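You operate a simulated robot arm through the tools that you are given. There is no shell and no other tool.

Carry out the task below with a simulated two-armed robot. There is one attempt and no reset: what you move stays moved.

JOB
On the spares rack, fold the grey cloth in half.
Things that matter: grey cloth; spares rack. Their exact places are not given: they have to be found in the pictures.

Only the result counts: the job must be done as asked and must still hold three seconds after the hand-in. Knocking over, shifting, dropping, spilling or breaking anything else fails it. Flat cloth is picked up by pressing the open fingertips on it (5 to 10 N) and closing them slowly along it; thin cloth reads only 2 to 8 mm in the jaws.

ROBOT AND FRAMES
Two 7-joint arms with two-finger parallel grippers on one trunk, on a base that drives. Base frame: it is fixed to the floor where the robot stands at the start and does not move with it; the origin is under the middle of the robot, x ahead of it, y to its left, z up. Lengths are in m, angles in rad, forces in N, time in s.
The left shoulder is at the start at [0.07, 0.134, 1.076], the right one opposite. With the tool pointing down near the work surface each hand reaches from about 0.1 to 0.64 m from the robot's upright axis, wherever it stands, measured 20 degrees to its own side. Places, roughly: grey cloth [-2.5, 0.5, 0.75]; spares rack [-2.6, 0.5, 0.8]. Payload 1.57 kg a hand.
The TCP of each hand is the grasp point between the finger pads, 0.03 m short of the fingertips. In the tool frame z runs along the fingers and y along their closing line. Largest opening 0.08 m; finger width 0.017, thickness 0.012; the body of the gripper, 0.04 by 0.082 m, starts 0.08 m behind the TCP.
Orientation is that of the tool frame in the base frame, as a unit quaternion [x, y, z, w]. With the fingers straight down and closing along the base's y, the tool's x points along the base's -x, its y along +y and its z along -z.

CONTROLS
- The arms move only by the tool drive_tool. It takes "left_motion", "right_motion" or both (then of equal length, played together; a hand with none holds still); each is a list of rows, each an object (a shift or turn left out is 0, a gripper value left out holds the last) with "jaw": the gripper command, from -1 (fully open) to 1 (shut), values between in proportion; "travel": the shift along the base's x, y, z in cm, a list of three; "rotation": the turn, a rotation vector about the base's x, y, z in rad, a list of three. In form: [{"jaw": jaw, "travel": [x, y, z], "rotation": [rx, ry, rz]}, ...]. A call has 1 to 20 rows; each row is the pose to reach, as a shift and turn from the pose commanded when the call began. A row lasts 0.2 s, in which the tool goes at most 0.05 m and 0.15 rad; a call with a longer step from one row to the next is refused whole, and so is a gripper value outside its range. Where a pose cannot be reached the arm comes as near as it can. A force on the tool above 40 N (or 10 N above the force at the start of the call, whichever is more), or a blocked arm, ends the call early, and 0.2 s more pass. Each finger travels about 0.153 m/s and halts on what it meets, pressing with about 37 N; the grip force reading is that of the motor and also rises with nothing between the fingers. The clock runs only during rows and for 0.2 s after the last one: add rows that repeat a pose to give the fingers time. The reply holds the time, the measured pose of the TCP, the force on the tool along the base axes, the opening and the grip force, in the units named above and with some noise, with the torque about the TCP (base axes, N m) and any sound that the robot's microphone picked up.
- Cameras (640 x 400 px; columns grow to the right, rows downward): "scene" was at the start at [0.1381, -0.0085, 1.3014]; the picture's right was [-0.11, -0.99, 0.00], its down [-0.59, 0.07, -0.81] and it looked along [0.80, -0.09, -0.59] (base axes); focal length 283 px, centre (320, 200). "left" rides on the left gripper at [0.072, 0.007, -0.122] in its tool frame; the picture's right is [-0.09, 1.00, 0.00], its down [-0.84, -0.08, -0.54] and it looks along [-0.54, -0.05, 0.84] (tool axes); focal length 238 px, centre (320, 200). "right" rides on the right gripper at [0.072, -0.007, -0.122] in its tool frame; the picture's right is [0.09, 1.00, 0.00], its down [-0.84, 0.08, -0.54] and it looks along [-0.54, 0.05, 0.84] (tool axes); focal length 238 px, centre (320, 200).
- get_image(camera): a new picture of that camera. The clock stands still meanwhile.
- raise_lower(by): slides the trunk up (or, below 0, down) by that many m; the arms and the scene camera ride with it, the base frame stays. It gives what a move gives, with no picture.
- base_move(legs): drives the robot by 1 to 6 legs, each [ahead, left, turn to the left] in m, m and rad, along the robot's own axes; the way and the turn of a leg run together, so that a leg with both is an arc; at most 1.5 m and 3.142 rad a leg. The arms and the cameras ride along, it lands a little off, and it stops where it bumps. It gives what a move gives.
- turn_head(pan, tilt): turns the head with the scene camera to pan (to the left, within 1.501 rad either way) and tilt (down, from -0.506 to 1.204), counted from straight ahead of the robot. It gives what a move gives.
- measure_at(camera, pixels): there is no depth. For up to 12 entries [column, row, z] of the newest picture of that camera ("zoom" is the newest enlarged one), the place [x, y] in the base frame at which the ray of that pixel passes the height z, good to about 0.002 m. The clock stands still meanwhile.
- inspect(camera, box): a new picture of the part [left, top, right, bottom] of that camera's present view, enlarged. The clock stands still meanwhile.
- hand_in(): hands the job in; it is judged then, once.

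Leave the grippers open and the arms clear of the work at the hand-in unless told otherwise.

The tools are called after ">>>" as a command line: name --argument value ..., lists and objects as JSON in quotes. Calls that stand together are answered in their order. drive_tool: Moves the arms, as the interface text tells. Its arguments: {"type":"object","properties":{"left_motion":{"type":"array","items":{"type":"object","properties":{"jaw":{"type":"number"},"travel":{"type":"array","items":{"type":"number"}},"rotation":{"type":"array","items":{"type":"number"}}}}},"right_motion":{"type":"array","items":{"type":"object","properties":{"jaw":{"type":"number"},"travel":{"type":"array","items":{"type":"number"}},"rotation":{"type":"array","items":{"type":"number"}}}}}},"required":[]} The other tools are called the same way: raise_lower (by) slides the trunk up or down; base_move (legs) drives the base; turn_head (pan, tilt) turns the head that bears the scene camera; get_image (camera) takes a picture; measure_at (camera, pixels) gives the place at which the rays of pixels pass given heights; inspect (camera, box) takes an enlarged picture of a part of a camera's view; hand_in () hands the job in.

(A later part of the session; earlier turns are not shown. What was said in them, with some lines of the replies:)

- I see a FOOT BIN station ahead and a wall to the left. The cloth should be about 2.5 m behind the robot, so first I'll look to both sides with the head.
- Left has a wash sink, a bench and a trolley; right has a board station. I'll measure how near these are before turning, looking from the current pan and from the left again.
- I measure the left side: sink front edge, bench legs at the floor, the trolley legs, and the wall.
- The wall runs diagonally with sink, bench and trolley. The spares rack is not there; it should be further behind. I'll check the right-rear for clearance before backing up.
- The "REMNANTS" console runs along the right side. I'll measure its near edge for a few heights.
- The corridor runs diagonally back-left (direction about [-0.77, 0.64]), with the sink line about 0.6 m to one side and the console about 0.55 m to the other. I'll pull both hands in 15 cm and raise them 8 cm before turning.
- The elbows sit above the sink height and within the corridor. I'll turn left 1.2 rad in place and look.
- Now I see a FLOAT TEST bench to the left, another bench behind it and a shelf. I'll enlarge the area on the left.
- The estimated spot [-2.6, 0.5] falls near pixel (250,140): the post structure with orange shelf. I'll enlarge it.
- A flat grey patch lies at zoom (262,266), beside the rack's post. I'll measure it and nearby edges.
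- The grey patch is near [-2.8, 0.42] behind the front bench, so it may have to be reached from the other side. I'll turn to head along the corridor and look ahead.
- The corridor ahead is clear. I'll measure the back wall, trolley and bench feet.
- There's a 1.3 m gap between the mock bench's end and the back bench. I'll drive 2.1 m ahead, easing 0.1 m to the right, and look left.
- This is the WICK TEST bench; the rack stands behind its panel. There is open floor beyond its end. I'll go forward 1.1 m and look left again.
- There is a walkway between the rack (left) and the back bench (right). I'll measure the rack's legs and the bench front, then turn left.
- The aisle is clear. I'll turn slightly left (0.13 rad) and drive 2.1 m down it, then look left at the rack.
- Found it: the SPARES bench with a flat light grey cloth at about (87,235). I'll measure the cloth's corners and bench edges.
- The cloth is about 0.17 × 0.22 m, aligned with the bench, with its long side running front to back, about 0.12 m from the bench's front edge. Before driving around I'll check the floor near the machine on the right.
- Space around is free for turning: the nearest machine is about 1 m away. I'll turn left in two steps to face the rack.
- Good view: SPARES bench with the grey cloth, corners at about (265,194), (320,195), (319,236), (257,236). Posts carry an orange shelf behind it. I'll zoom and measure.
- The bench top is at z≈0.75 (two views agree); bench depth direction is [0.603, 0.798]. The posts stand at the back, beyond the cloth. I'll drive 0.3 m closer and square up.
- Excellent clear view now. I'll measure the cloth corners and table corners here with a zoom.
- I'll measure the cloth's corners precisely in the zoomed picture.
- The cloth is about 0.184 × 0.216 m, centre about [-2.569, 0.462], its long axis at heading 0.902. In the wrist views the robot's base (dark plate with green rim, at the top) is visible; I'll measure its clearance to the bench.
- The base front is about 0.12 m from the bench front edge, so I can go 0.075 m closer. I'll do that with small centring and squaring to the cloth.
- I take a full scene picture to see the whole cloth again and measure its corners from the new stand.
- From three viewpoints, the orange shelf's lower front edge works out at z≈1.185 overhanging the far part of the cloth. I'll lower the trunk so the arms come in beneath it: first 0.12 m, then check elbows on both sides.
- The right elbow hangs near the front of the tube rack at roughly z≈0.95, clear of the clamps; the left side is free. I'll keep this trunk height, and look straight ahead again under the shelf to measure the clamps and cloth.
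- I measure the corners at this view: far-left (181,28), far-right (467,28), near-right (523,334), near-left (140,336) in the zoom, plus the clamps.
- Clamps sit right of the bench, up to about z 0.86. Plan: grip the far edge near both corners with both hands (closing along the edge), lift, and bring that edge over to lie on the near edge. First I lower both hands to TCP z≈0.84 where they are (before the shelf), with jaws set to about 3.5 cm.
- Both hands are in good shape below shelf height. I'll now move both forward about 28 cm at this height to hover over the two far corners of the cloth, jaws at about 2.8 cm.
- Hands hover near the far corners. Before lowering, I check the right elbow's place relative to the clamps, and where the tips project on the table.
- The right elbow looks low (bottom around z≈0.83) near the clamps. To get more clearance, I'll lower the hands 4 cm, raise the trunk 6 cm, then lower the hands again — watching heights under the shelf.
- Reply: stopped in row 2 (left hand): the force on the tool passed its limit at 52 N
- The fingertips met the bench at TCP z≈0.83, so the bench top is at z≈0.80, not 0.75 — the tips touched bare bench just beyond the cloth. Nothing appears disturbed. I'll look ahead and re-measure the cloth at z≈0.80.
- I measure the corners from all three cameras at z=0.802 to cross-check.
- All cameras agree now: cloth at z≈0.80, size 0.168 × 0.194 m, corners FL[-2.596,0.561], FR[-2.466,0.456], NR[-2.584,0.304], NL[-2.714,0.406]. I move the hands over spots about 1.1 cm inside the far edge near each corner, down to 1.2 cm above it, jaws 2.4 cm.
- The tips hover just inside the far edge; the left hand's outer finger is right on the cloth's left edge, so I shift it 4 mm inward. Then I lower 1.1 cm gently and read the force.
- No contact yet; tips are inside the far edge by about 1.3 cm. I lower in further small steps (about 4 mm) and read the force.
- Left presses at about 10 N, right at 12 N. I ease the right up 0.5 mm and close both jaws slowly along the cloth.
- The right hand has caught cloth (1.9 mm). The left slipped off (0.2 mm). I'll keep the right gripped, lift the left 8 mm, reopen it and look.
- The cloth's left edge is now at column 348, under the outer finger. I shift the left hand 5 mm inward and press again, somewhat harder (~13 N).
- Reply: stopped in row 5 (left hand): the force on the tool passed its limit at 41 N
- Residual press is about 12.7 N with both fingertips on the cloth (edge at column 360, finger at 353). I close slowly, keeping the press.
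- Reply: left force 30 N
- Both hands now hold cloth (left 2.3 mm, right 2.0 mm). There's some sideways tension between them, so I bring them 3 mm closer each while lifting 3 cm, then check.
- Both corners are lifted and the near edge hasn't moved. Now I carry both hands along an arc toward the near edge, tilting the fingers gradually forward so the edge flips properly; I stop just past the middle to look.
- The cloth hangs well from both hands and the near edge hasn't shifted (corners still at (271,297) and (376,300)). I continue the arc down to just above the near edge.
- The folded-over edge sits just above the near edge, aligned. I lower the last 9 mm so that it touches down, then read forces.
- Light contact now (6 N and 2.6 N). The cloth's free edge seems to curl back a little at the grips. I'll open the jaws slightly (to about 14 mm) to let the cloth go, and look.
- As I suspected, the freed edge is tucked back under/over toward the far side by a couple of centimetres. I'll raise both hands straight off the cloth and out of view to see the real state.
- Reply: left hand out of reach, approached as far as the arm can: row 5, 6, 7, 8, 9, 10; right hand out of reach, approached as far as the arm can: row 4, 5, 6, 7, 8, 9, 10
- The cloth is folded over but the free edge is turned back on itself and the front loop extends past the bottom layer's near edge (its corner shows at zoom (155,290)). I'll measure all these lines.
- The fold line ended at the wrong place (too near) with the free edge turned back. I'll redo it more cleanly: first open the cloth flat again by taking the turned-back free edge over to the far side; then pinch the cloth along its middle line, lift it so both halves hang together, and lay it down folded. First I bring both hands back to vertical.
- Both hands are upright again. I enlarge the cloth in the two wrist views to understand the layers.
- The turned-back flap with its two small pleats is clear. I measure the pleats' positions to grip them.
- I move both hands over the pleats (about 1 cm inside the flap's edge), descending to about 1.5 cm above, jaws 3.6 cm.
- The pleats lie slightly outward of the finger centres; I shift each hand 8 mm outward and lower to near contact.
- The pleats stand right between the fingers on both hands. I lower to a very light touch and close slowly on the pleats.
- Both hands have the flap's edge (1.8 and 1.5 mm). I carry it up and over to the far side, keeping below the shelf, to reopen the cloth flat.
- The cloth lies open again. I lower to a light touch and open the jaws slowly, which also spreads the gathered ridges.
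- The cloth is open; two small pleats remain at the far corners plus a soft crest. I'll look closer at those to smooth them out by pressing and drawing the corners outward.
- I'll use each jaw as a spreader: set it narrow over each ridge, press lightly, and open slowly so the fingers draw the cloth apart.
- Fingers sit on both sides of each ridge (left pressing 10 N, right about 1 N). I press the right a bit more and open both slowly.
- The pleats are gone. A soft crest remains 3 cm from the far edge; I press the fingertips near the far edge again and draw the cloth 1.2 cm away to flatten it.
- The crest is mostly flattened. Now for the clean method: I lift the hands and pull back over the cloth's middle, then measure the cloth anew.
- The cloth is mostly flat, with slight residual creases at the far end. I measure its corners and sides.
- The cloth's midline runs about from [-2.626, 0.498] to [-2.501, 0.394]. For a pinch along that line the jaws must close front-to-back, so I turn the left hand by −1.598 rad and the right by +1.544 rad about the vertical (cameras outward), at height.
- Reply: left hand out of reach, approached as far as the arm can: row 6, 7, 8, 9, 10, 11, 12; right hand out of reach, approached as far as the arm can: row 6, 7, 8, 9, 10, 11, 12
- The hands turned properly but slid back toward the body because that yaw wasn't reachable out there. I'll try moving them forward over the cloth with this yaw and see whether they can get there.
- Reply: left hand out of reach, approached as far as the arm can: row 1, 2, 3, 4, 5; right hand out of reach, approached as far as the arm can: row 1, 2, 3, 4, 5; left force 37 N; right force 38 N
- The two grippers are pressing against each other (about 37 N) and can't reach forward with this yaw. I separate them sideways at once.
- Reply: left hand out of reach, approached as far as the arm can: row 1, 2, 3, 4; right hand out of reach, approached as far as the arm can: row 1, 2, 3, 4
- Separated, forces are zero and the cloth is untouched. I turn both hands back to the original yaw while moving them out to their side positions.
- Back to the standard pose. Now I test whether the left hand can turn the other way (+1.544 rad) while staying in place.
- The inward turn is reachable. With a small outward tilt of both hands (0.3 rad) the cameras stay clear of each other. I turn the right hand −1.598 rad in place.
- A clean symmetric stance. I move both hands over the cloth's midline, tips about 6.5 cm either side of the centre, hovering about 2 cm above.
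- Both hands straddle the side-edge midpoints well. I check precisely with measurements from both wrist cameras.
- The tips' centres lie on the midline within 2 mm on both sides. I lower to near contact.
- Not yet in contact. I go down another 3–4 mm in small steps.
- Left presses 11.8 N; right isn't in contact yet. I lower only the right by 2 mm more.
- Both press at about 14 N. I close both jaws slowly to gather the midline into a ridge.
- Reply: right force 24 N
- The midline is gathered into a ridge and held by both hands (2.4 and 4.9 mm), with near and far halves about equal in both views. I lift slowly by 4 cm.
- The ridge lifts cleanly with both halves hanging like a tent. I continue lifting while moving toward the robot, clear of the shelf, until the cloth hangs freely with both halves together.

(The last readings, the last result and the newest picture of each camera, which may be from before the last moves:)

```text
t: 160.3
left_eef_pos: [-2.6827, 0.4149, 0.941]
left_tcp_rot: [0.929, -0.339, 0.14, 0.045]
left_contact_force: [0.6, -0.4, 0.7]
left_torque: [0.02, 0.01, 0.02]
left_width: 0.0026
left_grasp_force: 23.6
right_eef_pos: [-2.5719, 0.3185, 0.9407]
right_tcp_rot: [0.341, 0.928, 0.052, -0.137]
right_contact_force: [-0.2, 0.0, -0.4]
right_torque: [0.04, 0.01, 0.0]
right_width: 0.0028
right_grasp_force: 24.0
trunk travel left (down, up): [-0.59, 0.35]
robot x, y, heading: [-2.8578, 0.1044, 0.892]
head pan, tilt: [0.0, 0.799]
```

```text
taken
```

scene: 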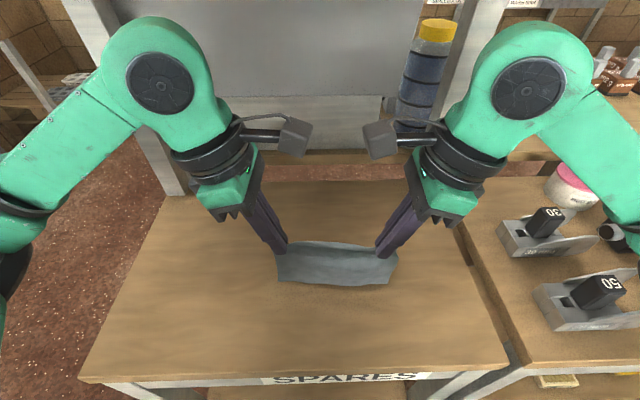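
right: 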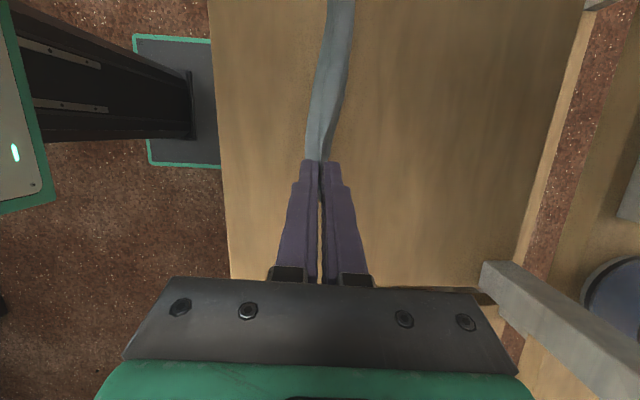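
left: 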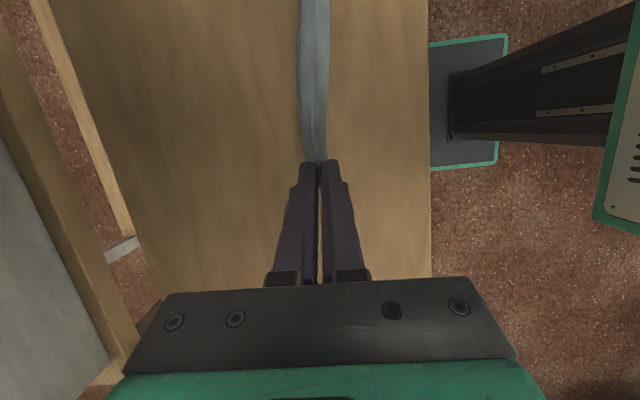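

The cloth now hangs as a vertical double layer. I enlarge to compare the lower edges of both halves.

>>> inspect --camera "scene" --box '[260, 220, 420, 310]'

>>> inspect --camera "left" --box '[240, 0, 400, 200]'

>>> inspect --camera "right" --box '[240, 0, 400, 200]'

```text
4.00 times, centred on (340, 265) of scene
```

zoom: 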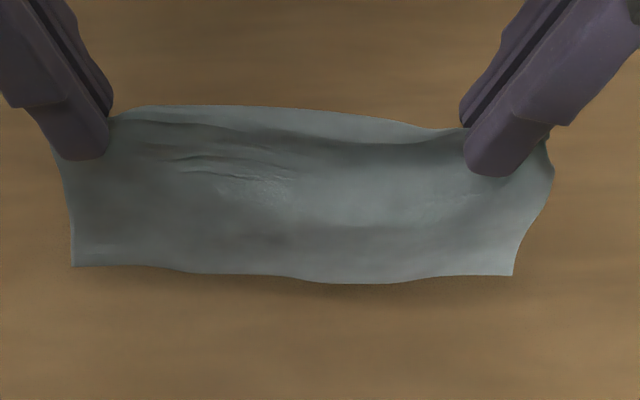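

```text
2.00 times, centred on (320, 100) of left
```

zoom: 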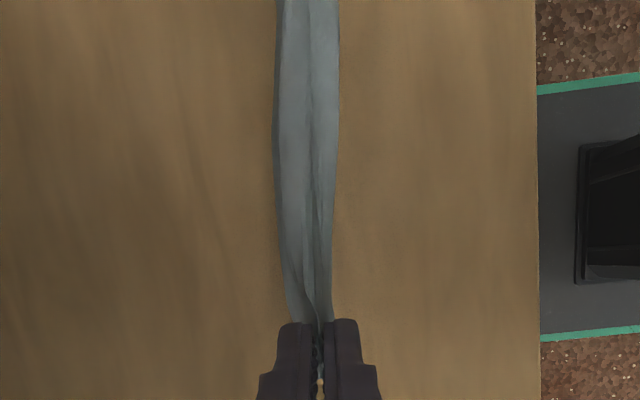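

```text
2.00 times, centred on (320, 100) of right
```

zoom: 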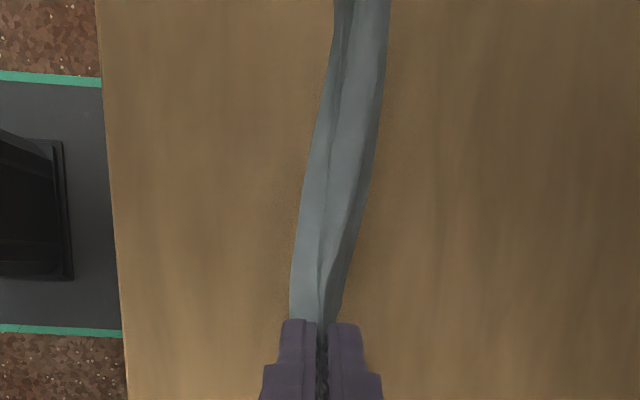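

The two halves hang evenly. Now I lay it down: first 3 cm back toward me and down until the lower edges touch the bench, then forward and down along an arc so both layers lie flat together.

>>> drive_tool --left_motion '[{"jaw": 1, "travel": [-0.97, -1.15, -0.3]}, {"jaw": 1, "travel": [-1.94, -2.3, -0.8]}, {"jaw": 1, "travel": [-1.94, -2.3, -1.2]}, {"jaw": 1, "travel": [-1.94, -2.3, -1.6]}, {"jaw": 1, "travel": [-1.74, -2.07, -2.0]}, {"jaw": 1, "travel": [-1.16, -1.38, -2.1]}, {"jaw": 1, "travel": [-0.39, -0.46, -2.3]}, {"jaw": 1, "travel": [0.39, 0.46, -2.7]}, {"jaw": 1, "travel": [1.16, 1.38, -3.35]}, {"jaw": 1, "travel": [1.94, 2.3, -4.2]}, {"jaw": 1, "travel": [2.71, 3.21, -5.5]}, {"jaw": 1, "travel": [3.42, 4.05, -7.0]}, {"jaw": 1, "travel": [4.06, 4.82, -8.2]}, {"jaw": 1, "travel": [4.64, 5.51, -9.1]}, {"jaw": 1, "travel": [5.1, 6.04, -9.7]}, {"jaw": 1, "travel": [5.1, 6.04, -9.7]}]' --right_motion '[{"jaw": 1, "travel": [-0.97, -1.15, -0.3]}, {"jaw": 1, "travel": [-1.94, -2.3, -0.8]}, {"jaw": 1, "travel": [-1.94, -2.3, -1.2]}, {"jaw": 1, "travel": [-1.94, -2.3, -1.6]}, {"jaw": 1, "travel": [-1.74, -2.07, -2.0]}, {"jaw": 1, "travel": [-1.16, -1.38, -2.1]}, {"jaw": 1, "travel": [-0.39, -0.46, -2.3]}, {"jaw": 1, "travel": [0.39, 0.46, -2.7]}, {"jaw": 1, "travel": [1.16, 1.38, -3.35]}, {"jaw": 1, "travel": [1.94, 2.3, -4.2]}, {"jaw": 1, "travel": [2.71, 3.21, -5.5]}, {"jaw": 1, "travel": [3.42, 4.05, -7.0]}, {"jaw": 1, "travel": [4.06, 4.82, -8.2]}, {"jaw": 1, "travel": [4.64, 5.51, -9.1]}, {"jaw": 1, "travel": [5.1, 6.04, -9.7]}, {"jaw": 1, "travel": [5.1, 6.04, -9.7]}]'

>>> get_image --camera "left"

>>> get_image --camera "right"

>>> get_image --camera "scene"

```text
t: 163.7
left_eef_pos: [-2.6319, 0.4782, 0.8435]
left_tcp_rot: [0.93, -0.338, 0.139, 0.044]
left_contact_force: [1.4, -0.2, -0.2]
left_torque: [0.0, -0.03, 0.0]
left_width: 0.0022
left_grasp_force: 23.8
right_eef_pos: [-2.5227, 0.3796, 0.8426]
right_tcp_rot: [0.342, 0.928, 0.053, -0.138]
right_contact_force: [-1.4, 0.4, -0.7]
right_torque: [0.01, 0.02, 0.0]
right_width: 0.0024
right_grasp_force: 24.1
trunk travel left (down, up): [-0.59, 0.35]
robot x, y, heading: [-2.8569, 0.1046, 0.896]
head pan, tilt: [0.0, 0.799]
```

```text
taken
```

left: 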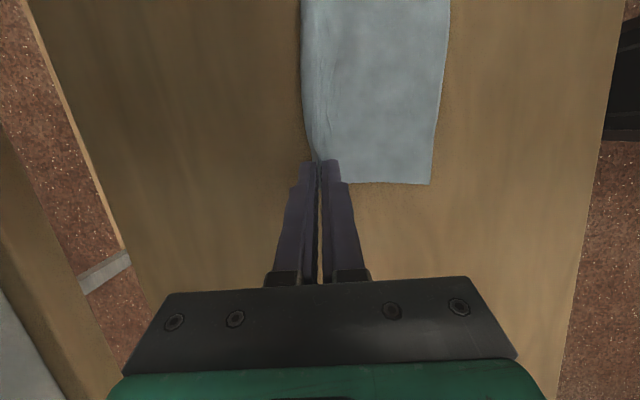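

```text
taken
```

right: 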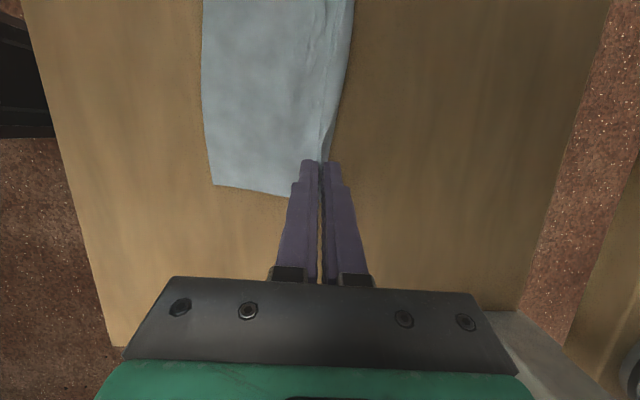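

```text
taken
```

scene: 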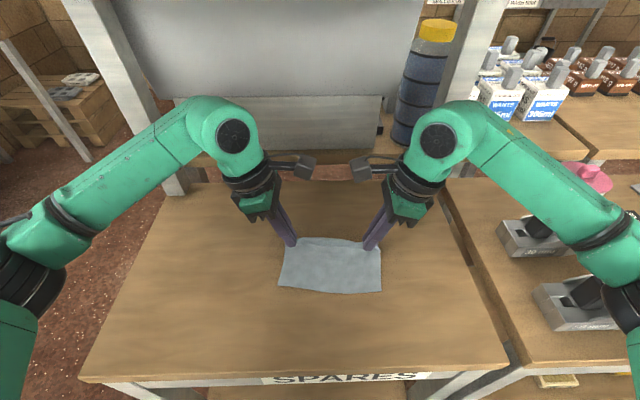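

The cloth is folded in half, lying flat with the crease in the jaws. I lower the last few millimetres while easing forward, then open slightly and lift straight off.

>>> drive_tool --left_motion '[{"jaw": 1, "travel": [0.2, 0.23, -0.3]}, {"jaw": 1, "travel": [0.35, 0.4, -0.6]}, {"jaw": 1, "travel": [0.35, 0.4, -0.7]}, {"jaw": 0.9, "travel": [0.35, 0.4, -0.7]}, {"jaw": 0.8, "travel": [0.35, 0.4, -0.7]}, {"jaw": 0.7, "travel": [0.35, 0.4, -0.65]}, {"jaw": 0.6, "travel": [0.35, 0.4, -0.6]}, {"jaw": 0.6, "travel": [0.35, 0.4, -0.6]}]' --right_motion '[{"jaw": 1, "travel": [0.2, 0.23, -0.3]}, {"jaw": 1, "travel": [0.35, 0.4, -0.6]}, {"jaw": 1, "travel": [0.35, 0.4, -0.65]}, {"jaw": 0.9, "travel": [0.35, 0.4, -0.65]}, {"jaw": 0.8, "travel": [0.35, 0.4, -0.65]}, {"jaw": 0.7, "travel": [0.35, 0.4, -0.6]}, {"jaw": 0.6, "travel": [0.35, 0.4, -0.55]}, {"jaw": 0.6, "travel": [0.35, 0.4, -0.55]}]'

>>> inspect --camera "left" --box '[220, 20, 460, 220]'

>>> inspect --camera "right" --box '[180, 20, 420, 220]'

```text
t: 165.5
left_eef_pos: [-2.6279, 0.4795, 0.8381]
left_tcp_rot: [0.93, -0.338, 0.14, 0.045]
left_contact_force: [-0.5, -0.9, 0.5]
left_torque: [0.0, 0.0, 0.01]
left_width: 0.0161
left_grasp_force: 0.1
right_eef_pos: [-2.5179, 0.3837, 0.8384]
right_tcp_rot: [0.341, 0.929, 0.052, -0.137]
right_contact_force: [0.2, 0.8, -0.4]
right_torque: [0.01, 0.02, 0.02]
right_width: 0.0161
right_grasp_force: 0.1
trunk travel left (down, up): [-0.59, 0.35]
robot x, y, heading: [-2.8567, 0.1038, 0.898]
head pan, tilt: [0.0, 0.799]
```

```text
2.00 times, centred on (340, 120) of left
```

zoom: 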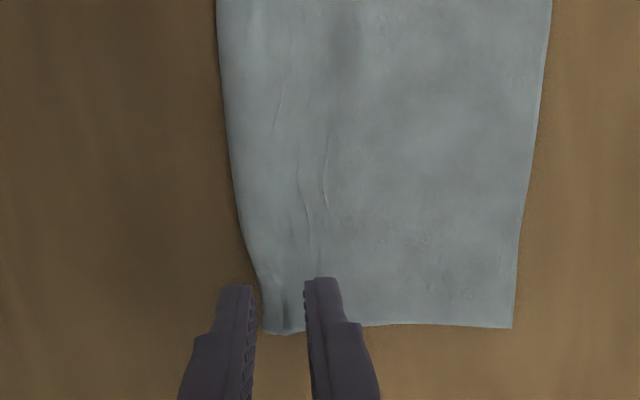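

```text
2.00 times, centred on (300, 120) of right
```

zoom: 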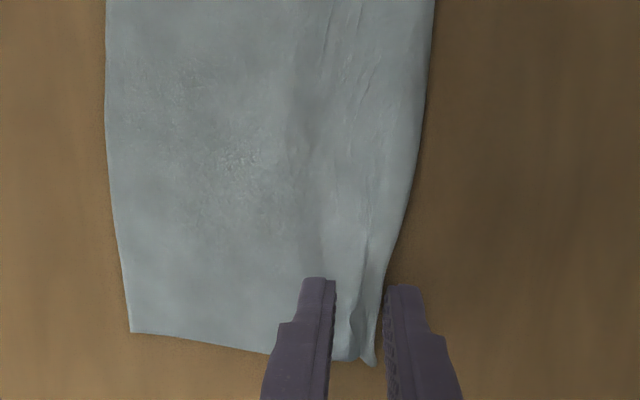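

Released. I lift straight up and move both hands out to the sides.

>>> drive_tool --left_motion '[{"travel": [0, 0, 1]}, {"travel": [0, 0, 2.2]}, {"travel": [0, 0, 3.5]}, {"travel": [-3, 0.5, 4.5]}, {"travel": [-6, 0.9, 5]}, {"travel": [-9, 1.3, 5]}, {"travel": [-12.4, 1.8, 5]}, {"travel": [-12.4, 1.8, 5]}]' --right_motion '[{"travel": [0, 0, 1]}, {"travel": [0, 0, 2.2]}, {"travel": [0, 0, 3.5]}, {"travel": [0.8, -2, 4.5]}, {"travel": [1.6, -4, 5]}, {"travel": [2.4, -6.2, 5]}, {"travel": [3.1, -8.4, 5]}, {"travel": [3.1, -8.4, 5]}]'

>>> get_image --camera "scene"

>>> inspect --camera "scene" --box '[260, 220, 400, 305]'

>>> get_image --camera "left"

>>> get_image --camera "right"

```text
t: 167.3
left_eef_pos: [-2.7505, 0.4988, 0.8884]
left_tcp_rot: [0.93, -0.338, 0.139, 0.045]
left_contact_force: [0.5, 0.8, -0.4]
left_torque: [0.0, 0.01, 0.0]
left_width: 0.0159
left_grasp_force: 0.0
right_eef_pos: [-2.485, 0.2995, 0.8883]
right_tcp_rot: [0.341, 0.929, 0.052, -0.138]
right_contact_force: [-0.4, 0.3, -0.7]
right_torque: [0.02, 0.04, -0.01]
right_width: 0.0162
right_grasp_force: 0.0
trunk travel left (down, up): [-0.59, 0.35]
robot x, y, heading: [-2.8523, 0.1034, 0.901]
head pan, tilt: [0.0, 0.799]
```

```text
taken
```

scene: 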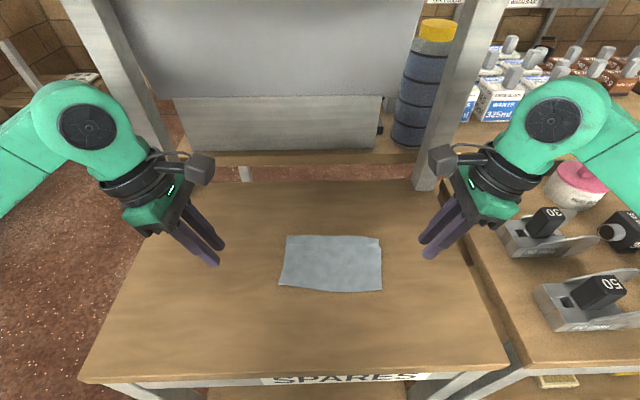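

```text
4.57 times, centred on (330, 262) of scene
```

zoom: 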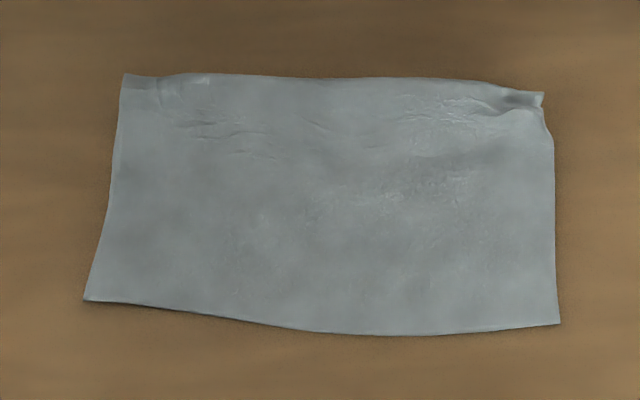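

```text
taken
```

left: 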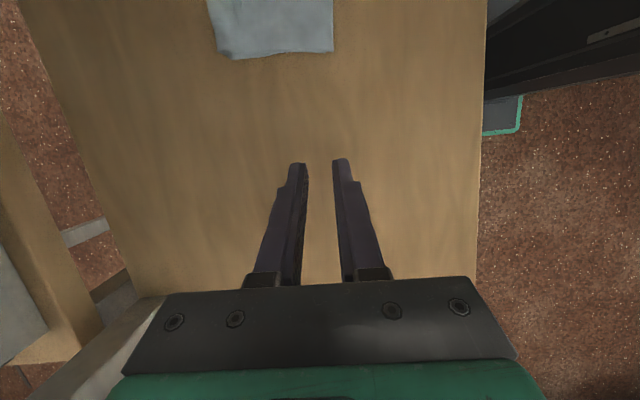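

```text
taken
```

right: 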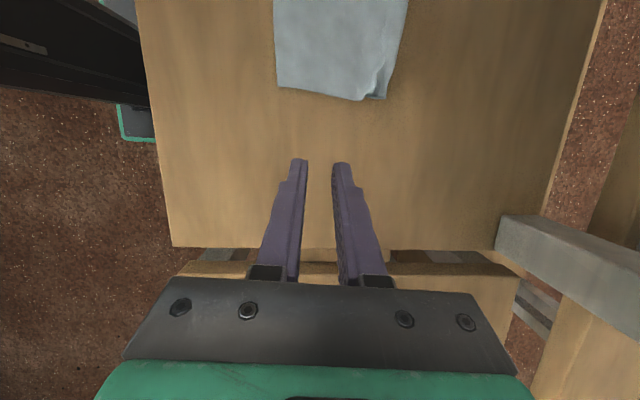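

The cloth lies folded neatly. I measure its folded size to verify it's half.

>>> measure_at --camera "zoom" --pixels '[[85, 299, 0.804], [560, 322, 0.804], [123, 75, 0.806], [545, 97, 0.806], [340, 334, 0.804], [340, 77, 0.806]]'

>>> inspect --camera "left" --box '[190, 0, 350, 80]'

>>> inspect --camera "right" --box '[260, 0, 420, 120]'

```text
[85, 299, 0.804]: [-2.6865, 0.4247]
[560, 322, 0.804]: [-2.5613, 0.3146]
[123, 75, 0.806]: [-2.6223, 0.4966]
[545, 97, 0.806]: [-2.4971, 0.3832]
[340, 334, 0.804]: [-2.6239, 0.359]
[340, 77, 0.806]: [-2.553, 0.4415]
```

```text
4.00 times, centred on (270, 40) of left
```

zoom: 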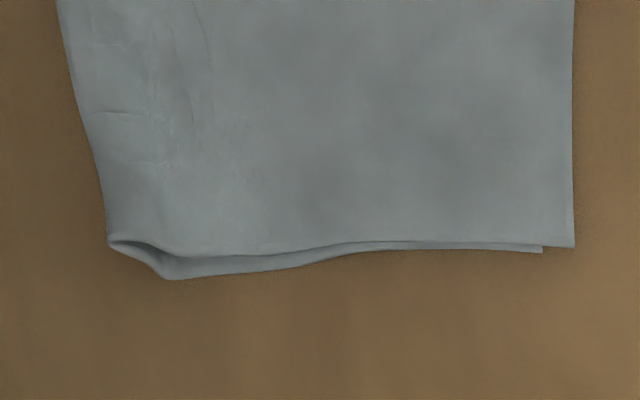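

```text
3.33 times, centred on (340, 60) of right
```

zoom: 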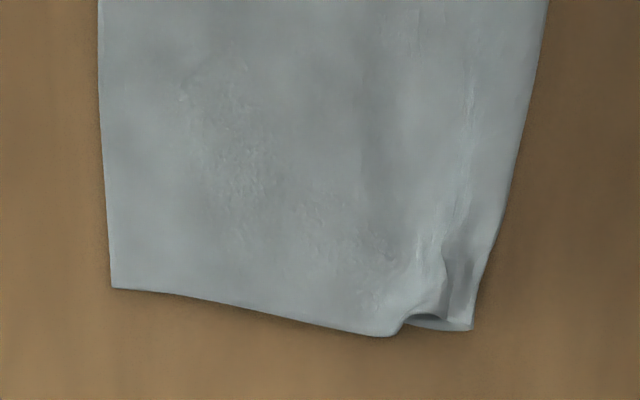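

The fold is good: folded depth 0.096 m (half of 0.194), layers aligned within about 7 mm. I open both jaws fully and then back the robot away to leave the arms clear.

>>> drive_tool --left_motion '[{"jaw": 0, "travel": [0, 0, 0.5]}, {"jaw": -1, "travel": [0, 0, 1]}, {"jaw": -1, "travel": [0, 0, 1]}, {"jaw": -1, "travel": [0, 0, 1]}]' --right_motion '[{"jaw": 0, "travel": [0, 0, 0.5]}, {"jaw": -1, "travel": [0, 0, 1]}, {"jaw": -1, "travel": [0, 0, 1]}, {"jaw": -1, "travel": [0, 0, 1]}]'

>>> base_move --legs '[[-0.35, 0, 0]]'

>>> get_image --camera "scene"

>>> inspect --camera "scene" --box '[200, 100, 440, 250]'

```text
t: 168.3
left_eef_pos: [-2.7523, 0.4974, 0.898]
left_tcp_rot: [0.929, -0.339, 0.139, 0.044]
left_contact_force: [-0.2, -0.5, -0.5]
left_torque: [0.0, 0.02, 0.01]
left_width: 0.08
left_grasp_force: 0.1
right_eef_pos: [-2.4848, 0.3005, 0.8969]
right_tcp_rot: [0.341, 0.929, 0.051, -0.137]
right_contact_force: [-0.3, 0.1, -0.9]
right_torque: [0.0, -0.01, 0.0]
right_width: 0.0801
right_grasp_force: 0.0
trunk travel left (down, up): [-0.59, 0.35]
robot x, y, heading: [-2.8527, 0.106, 0.891]
head pan, tilt: [0.0, 0.799]
```

```text
t: 170.6
left_eef_pos: [-2.9699, 0.2253, 0.8973]
left_tcp_rot: [0.93, -0.336, 0.14, 0.044]
left_contact_force: [-0.3, -0.6, -0.6]
left_torque: [0.0, 0.02, -0.02]
left_width: 0.08
left_grasp_force: 0.1
right_eef_pos: [-2.7035, 0.0291, 0.8979]
right_tcp_rot: [0.339, 0.929, 0.052, -0.137]
right_contact_force: [0.3, -0.5, 0.0]
right_torque: [0.05, 0.0, 0.0]
right_width: 0.08
right_grasp_force: 0.0
trunk travel left (down, up): [-0.59, 0.35]
robot x, y, heading: [-3.0705, -0.1679, 0.902]
head pan, tilt: [0.0, 0.799]
```

```text
taken
```

scene: 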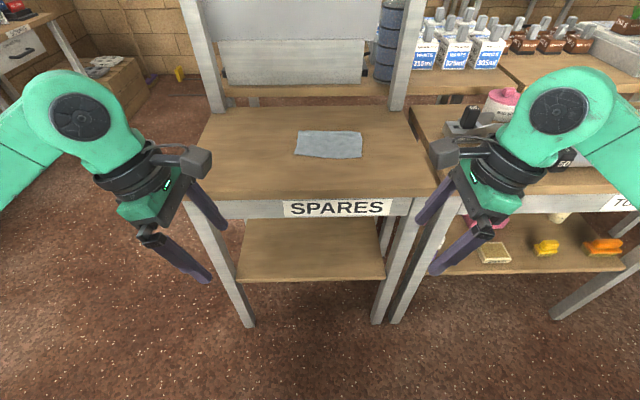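

```text
2.67 times, centred on (320, 175) of scene
```

zoom: 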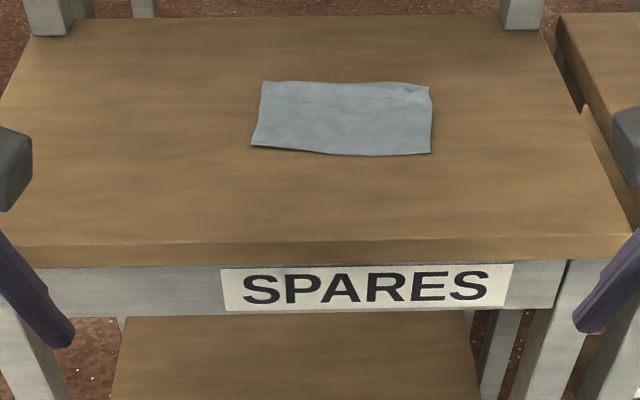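

The grey cloth lies folded in half on the SPARES bench, everything else looks in place, the grippers are open and the arms are clear. I hand in.

>>> hand_in

```text
The job is handed in.
```

I folded the grey cloth in half on the spares rack and handed the job in. I don't have the verdict yet.

- **Result:** The cloth measured about 0.165 × 0.096 m after folding, against 0.168 × 0.194 m flat. At the left end, the one I could see, the two layers line up within about 7 mm. The right end of the bottom layer was hidden.
- **Imperfection:** A few small bumps remain along the crease, most noticeably at its right end.
- **First attempt:** My first fold came out wrong, with the crease off centre and the free edge turned back. I opened the cloth flat again. I then pinched it along the middle with both hands, lifted it so both halves hung together, and laid it down folded.
- **Contacts:** The fingertips briefly pressed bare bench at up to 52 N because the top is at 0.80 m, not the 0.75 m I had assumed. Later the two grippers pressed against each other until I moved them apart. Nothing on the rack or the neighbouring bench looked moved afterwards.

Before the hand-in I opened both grippers fully and backed the robot about 0.35 m away from the rack.
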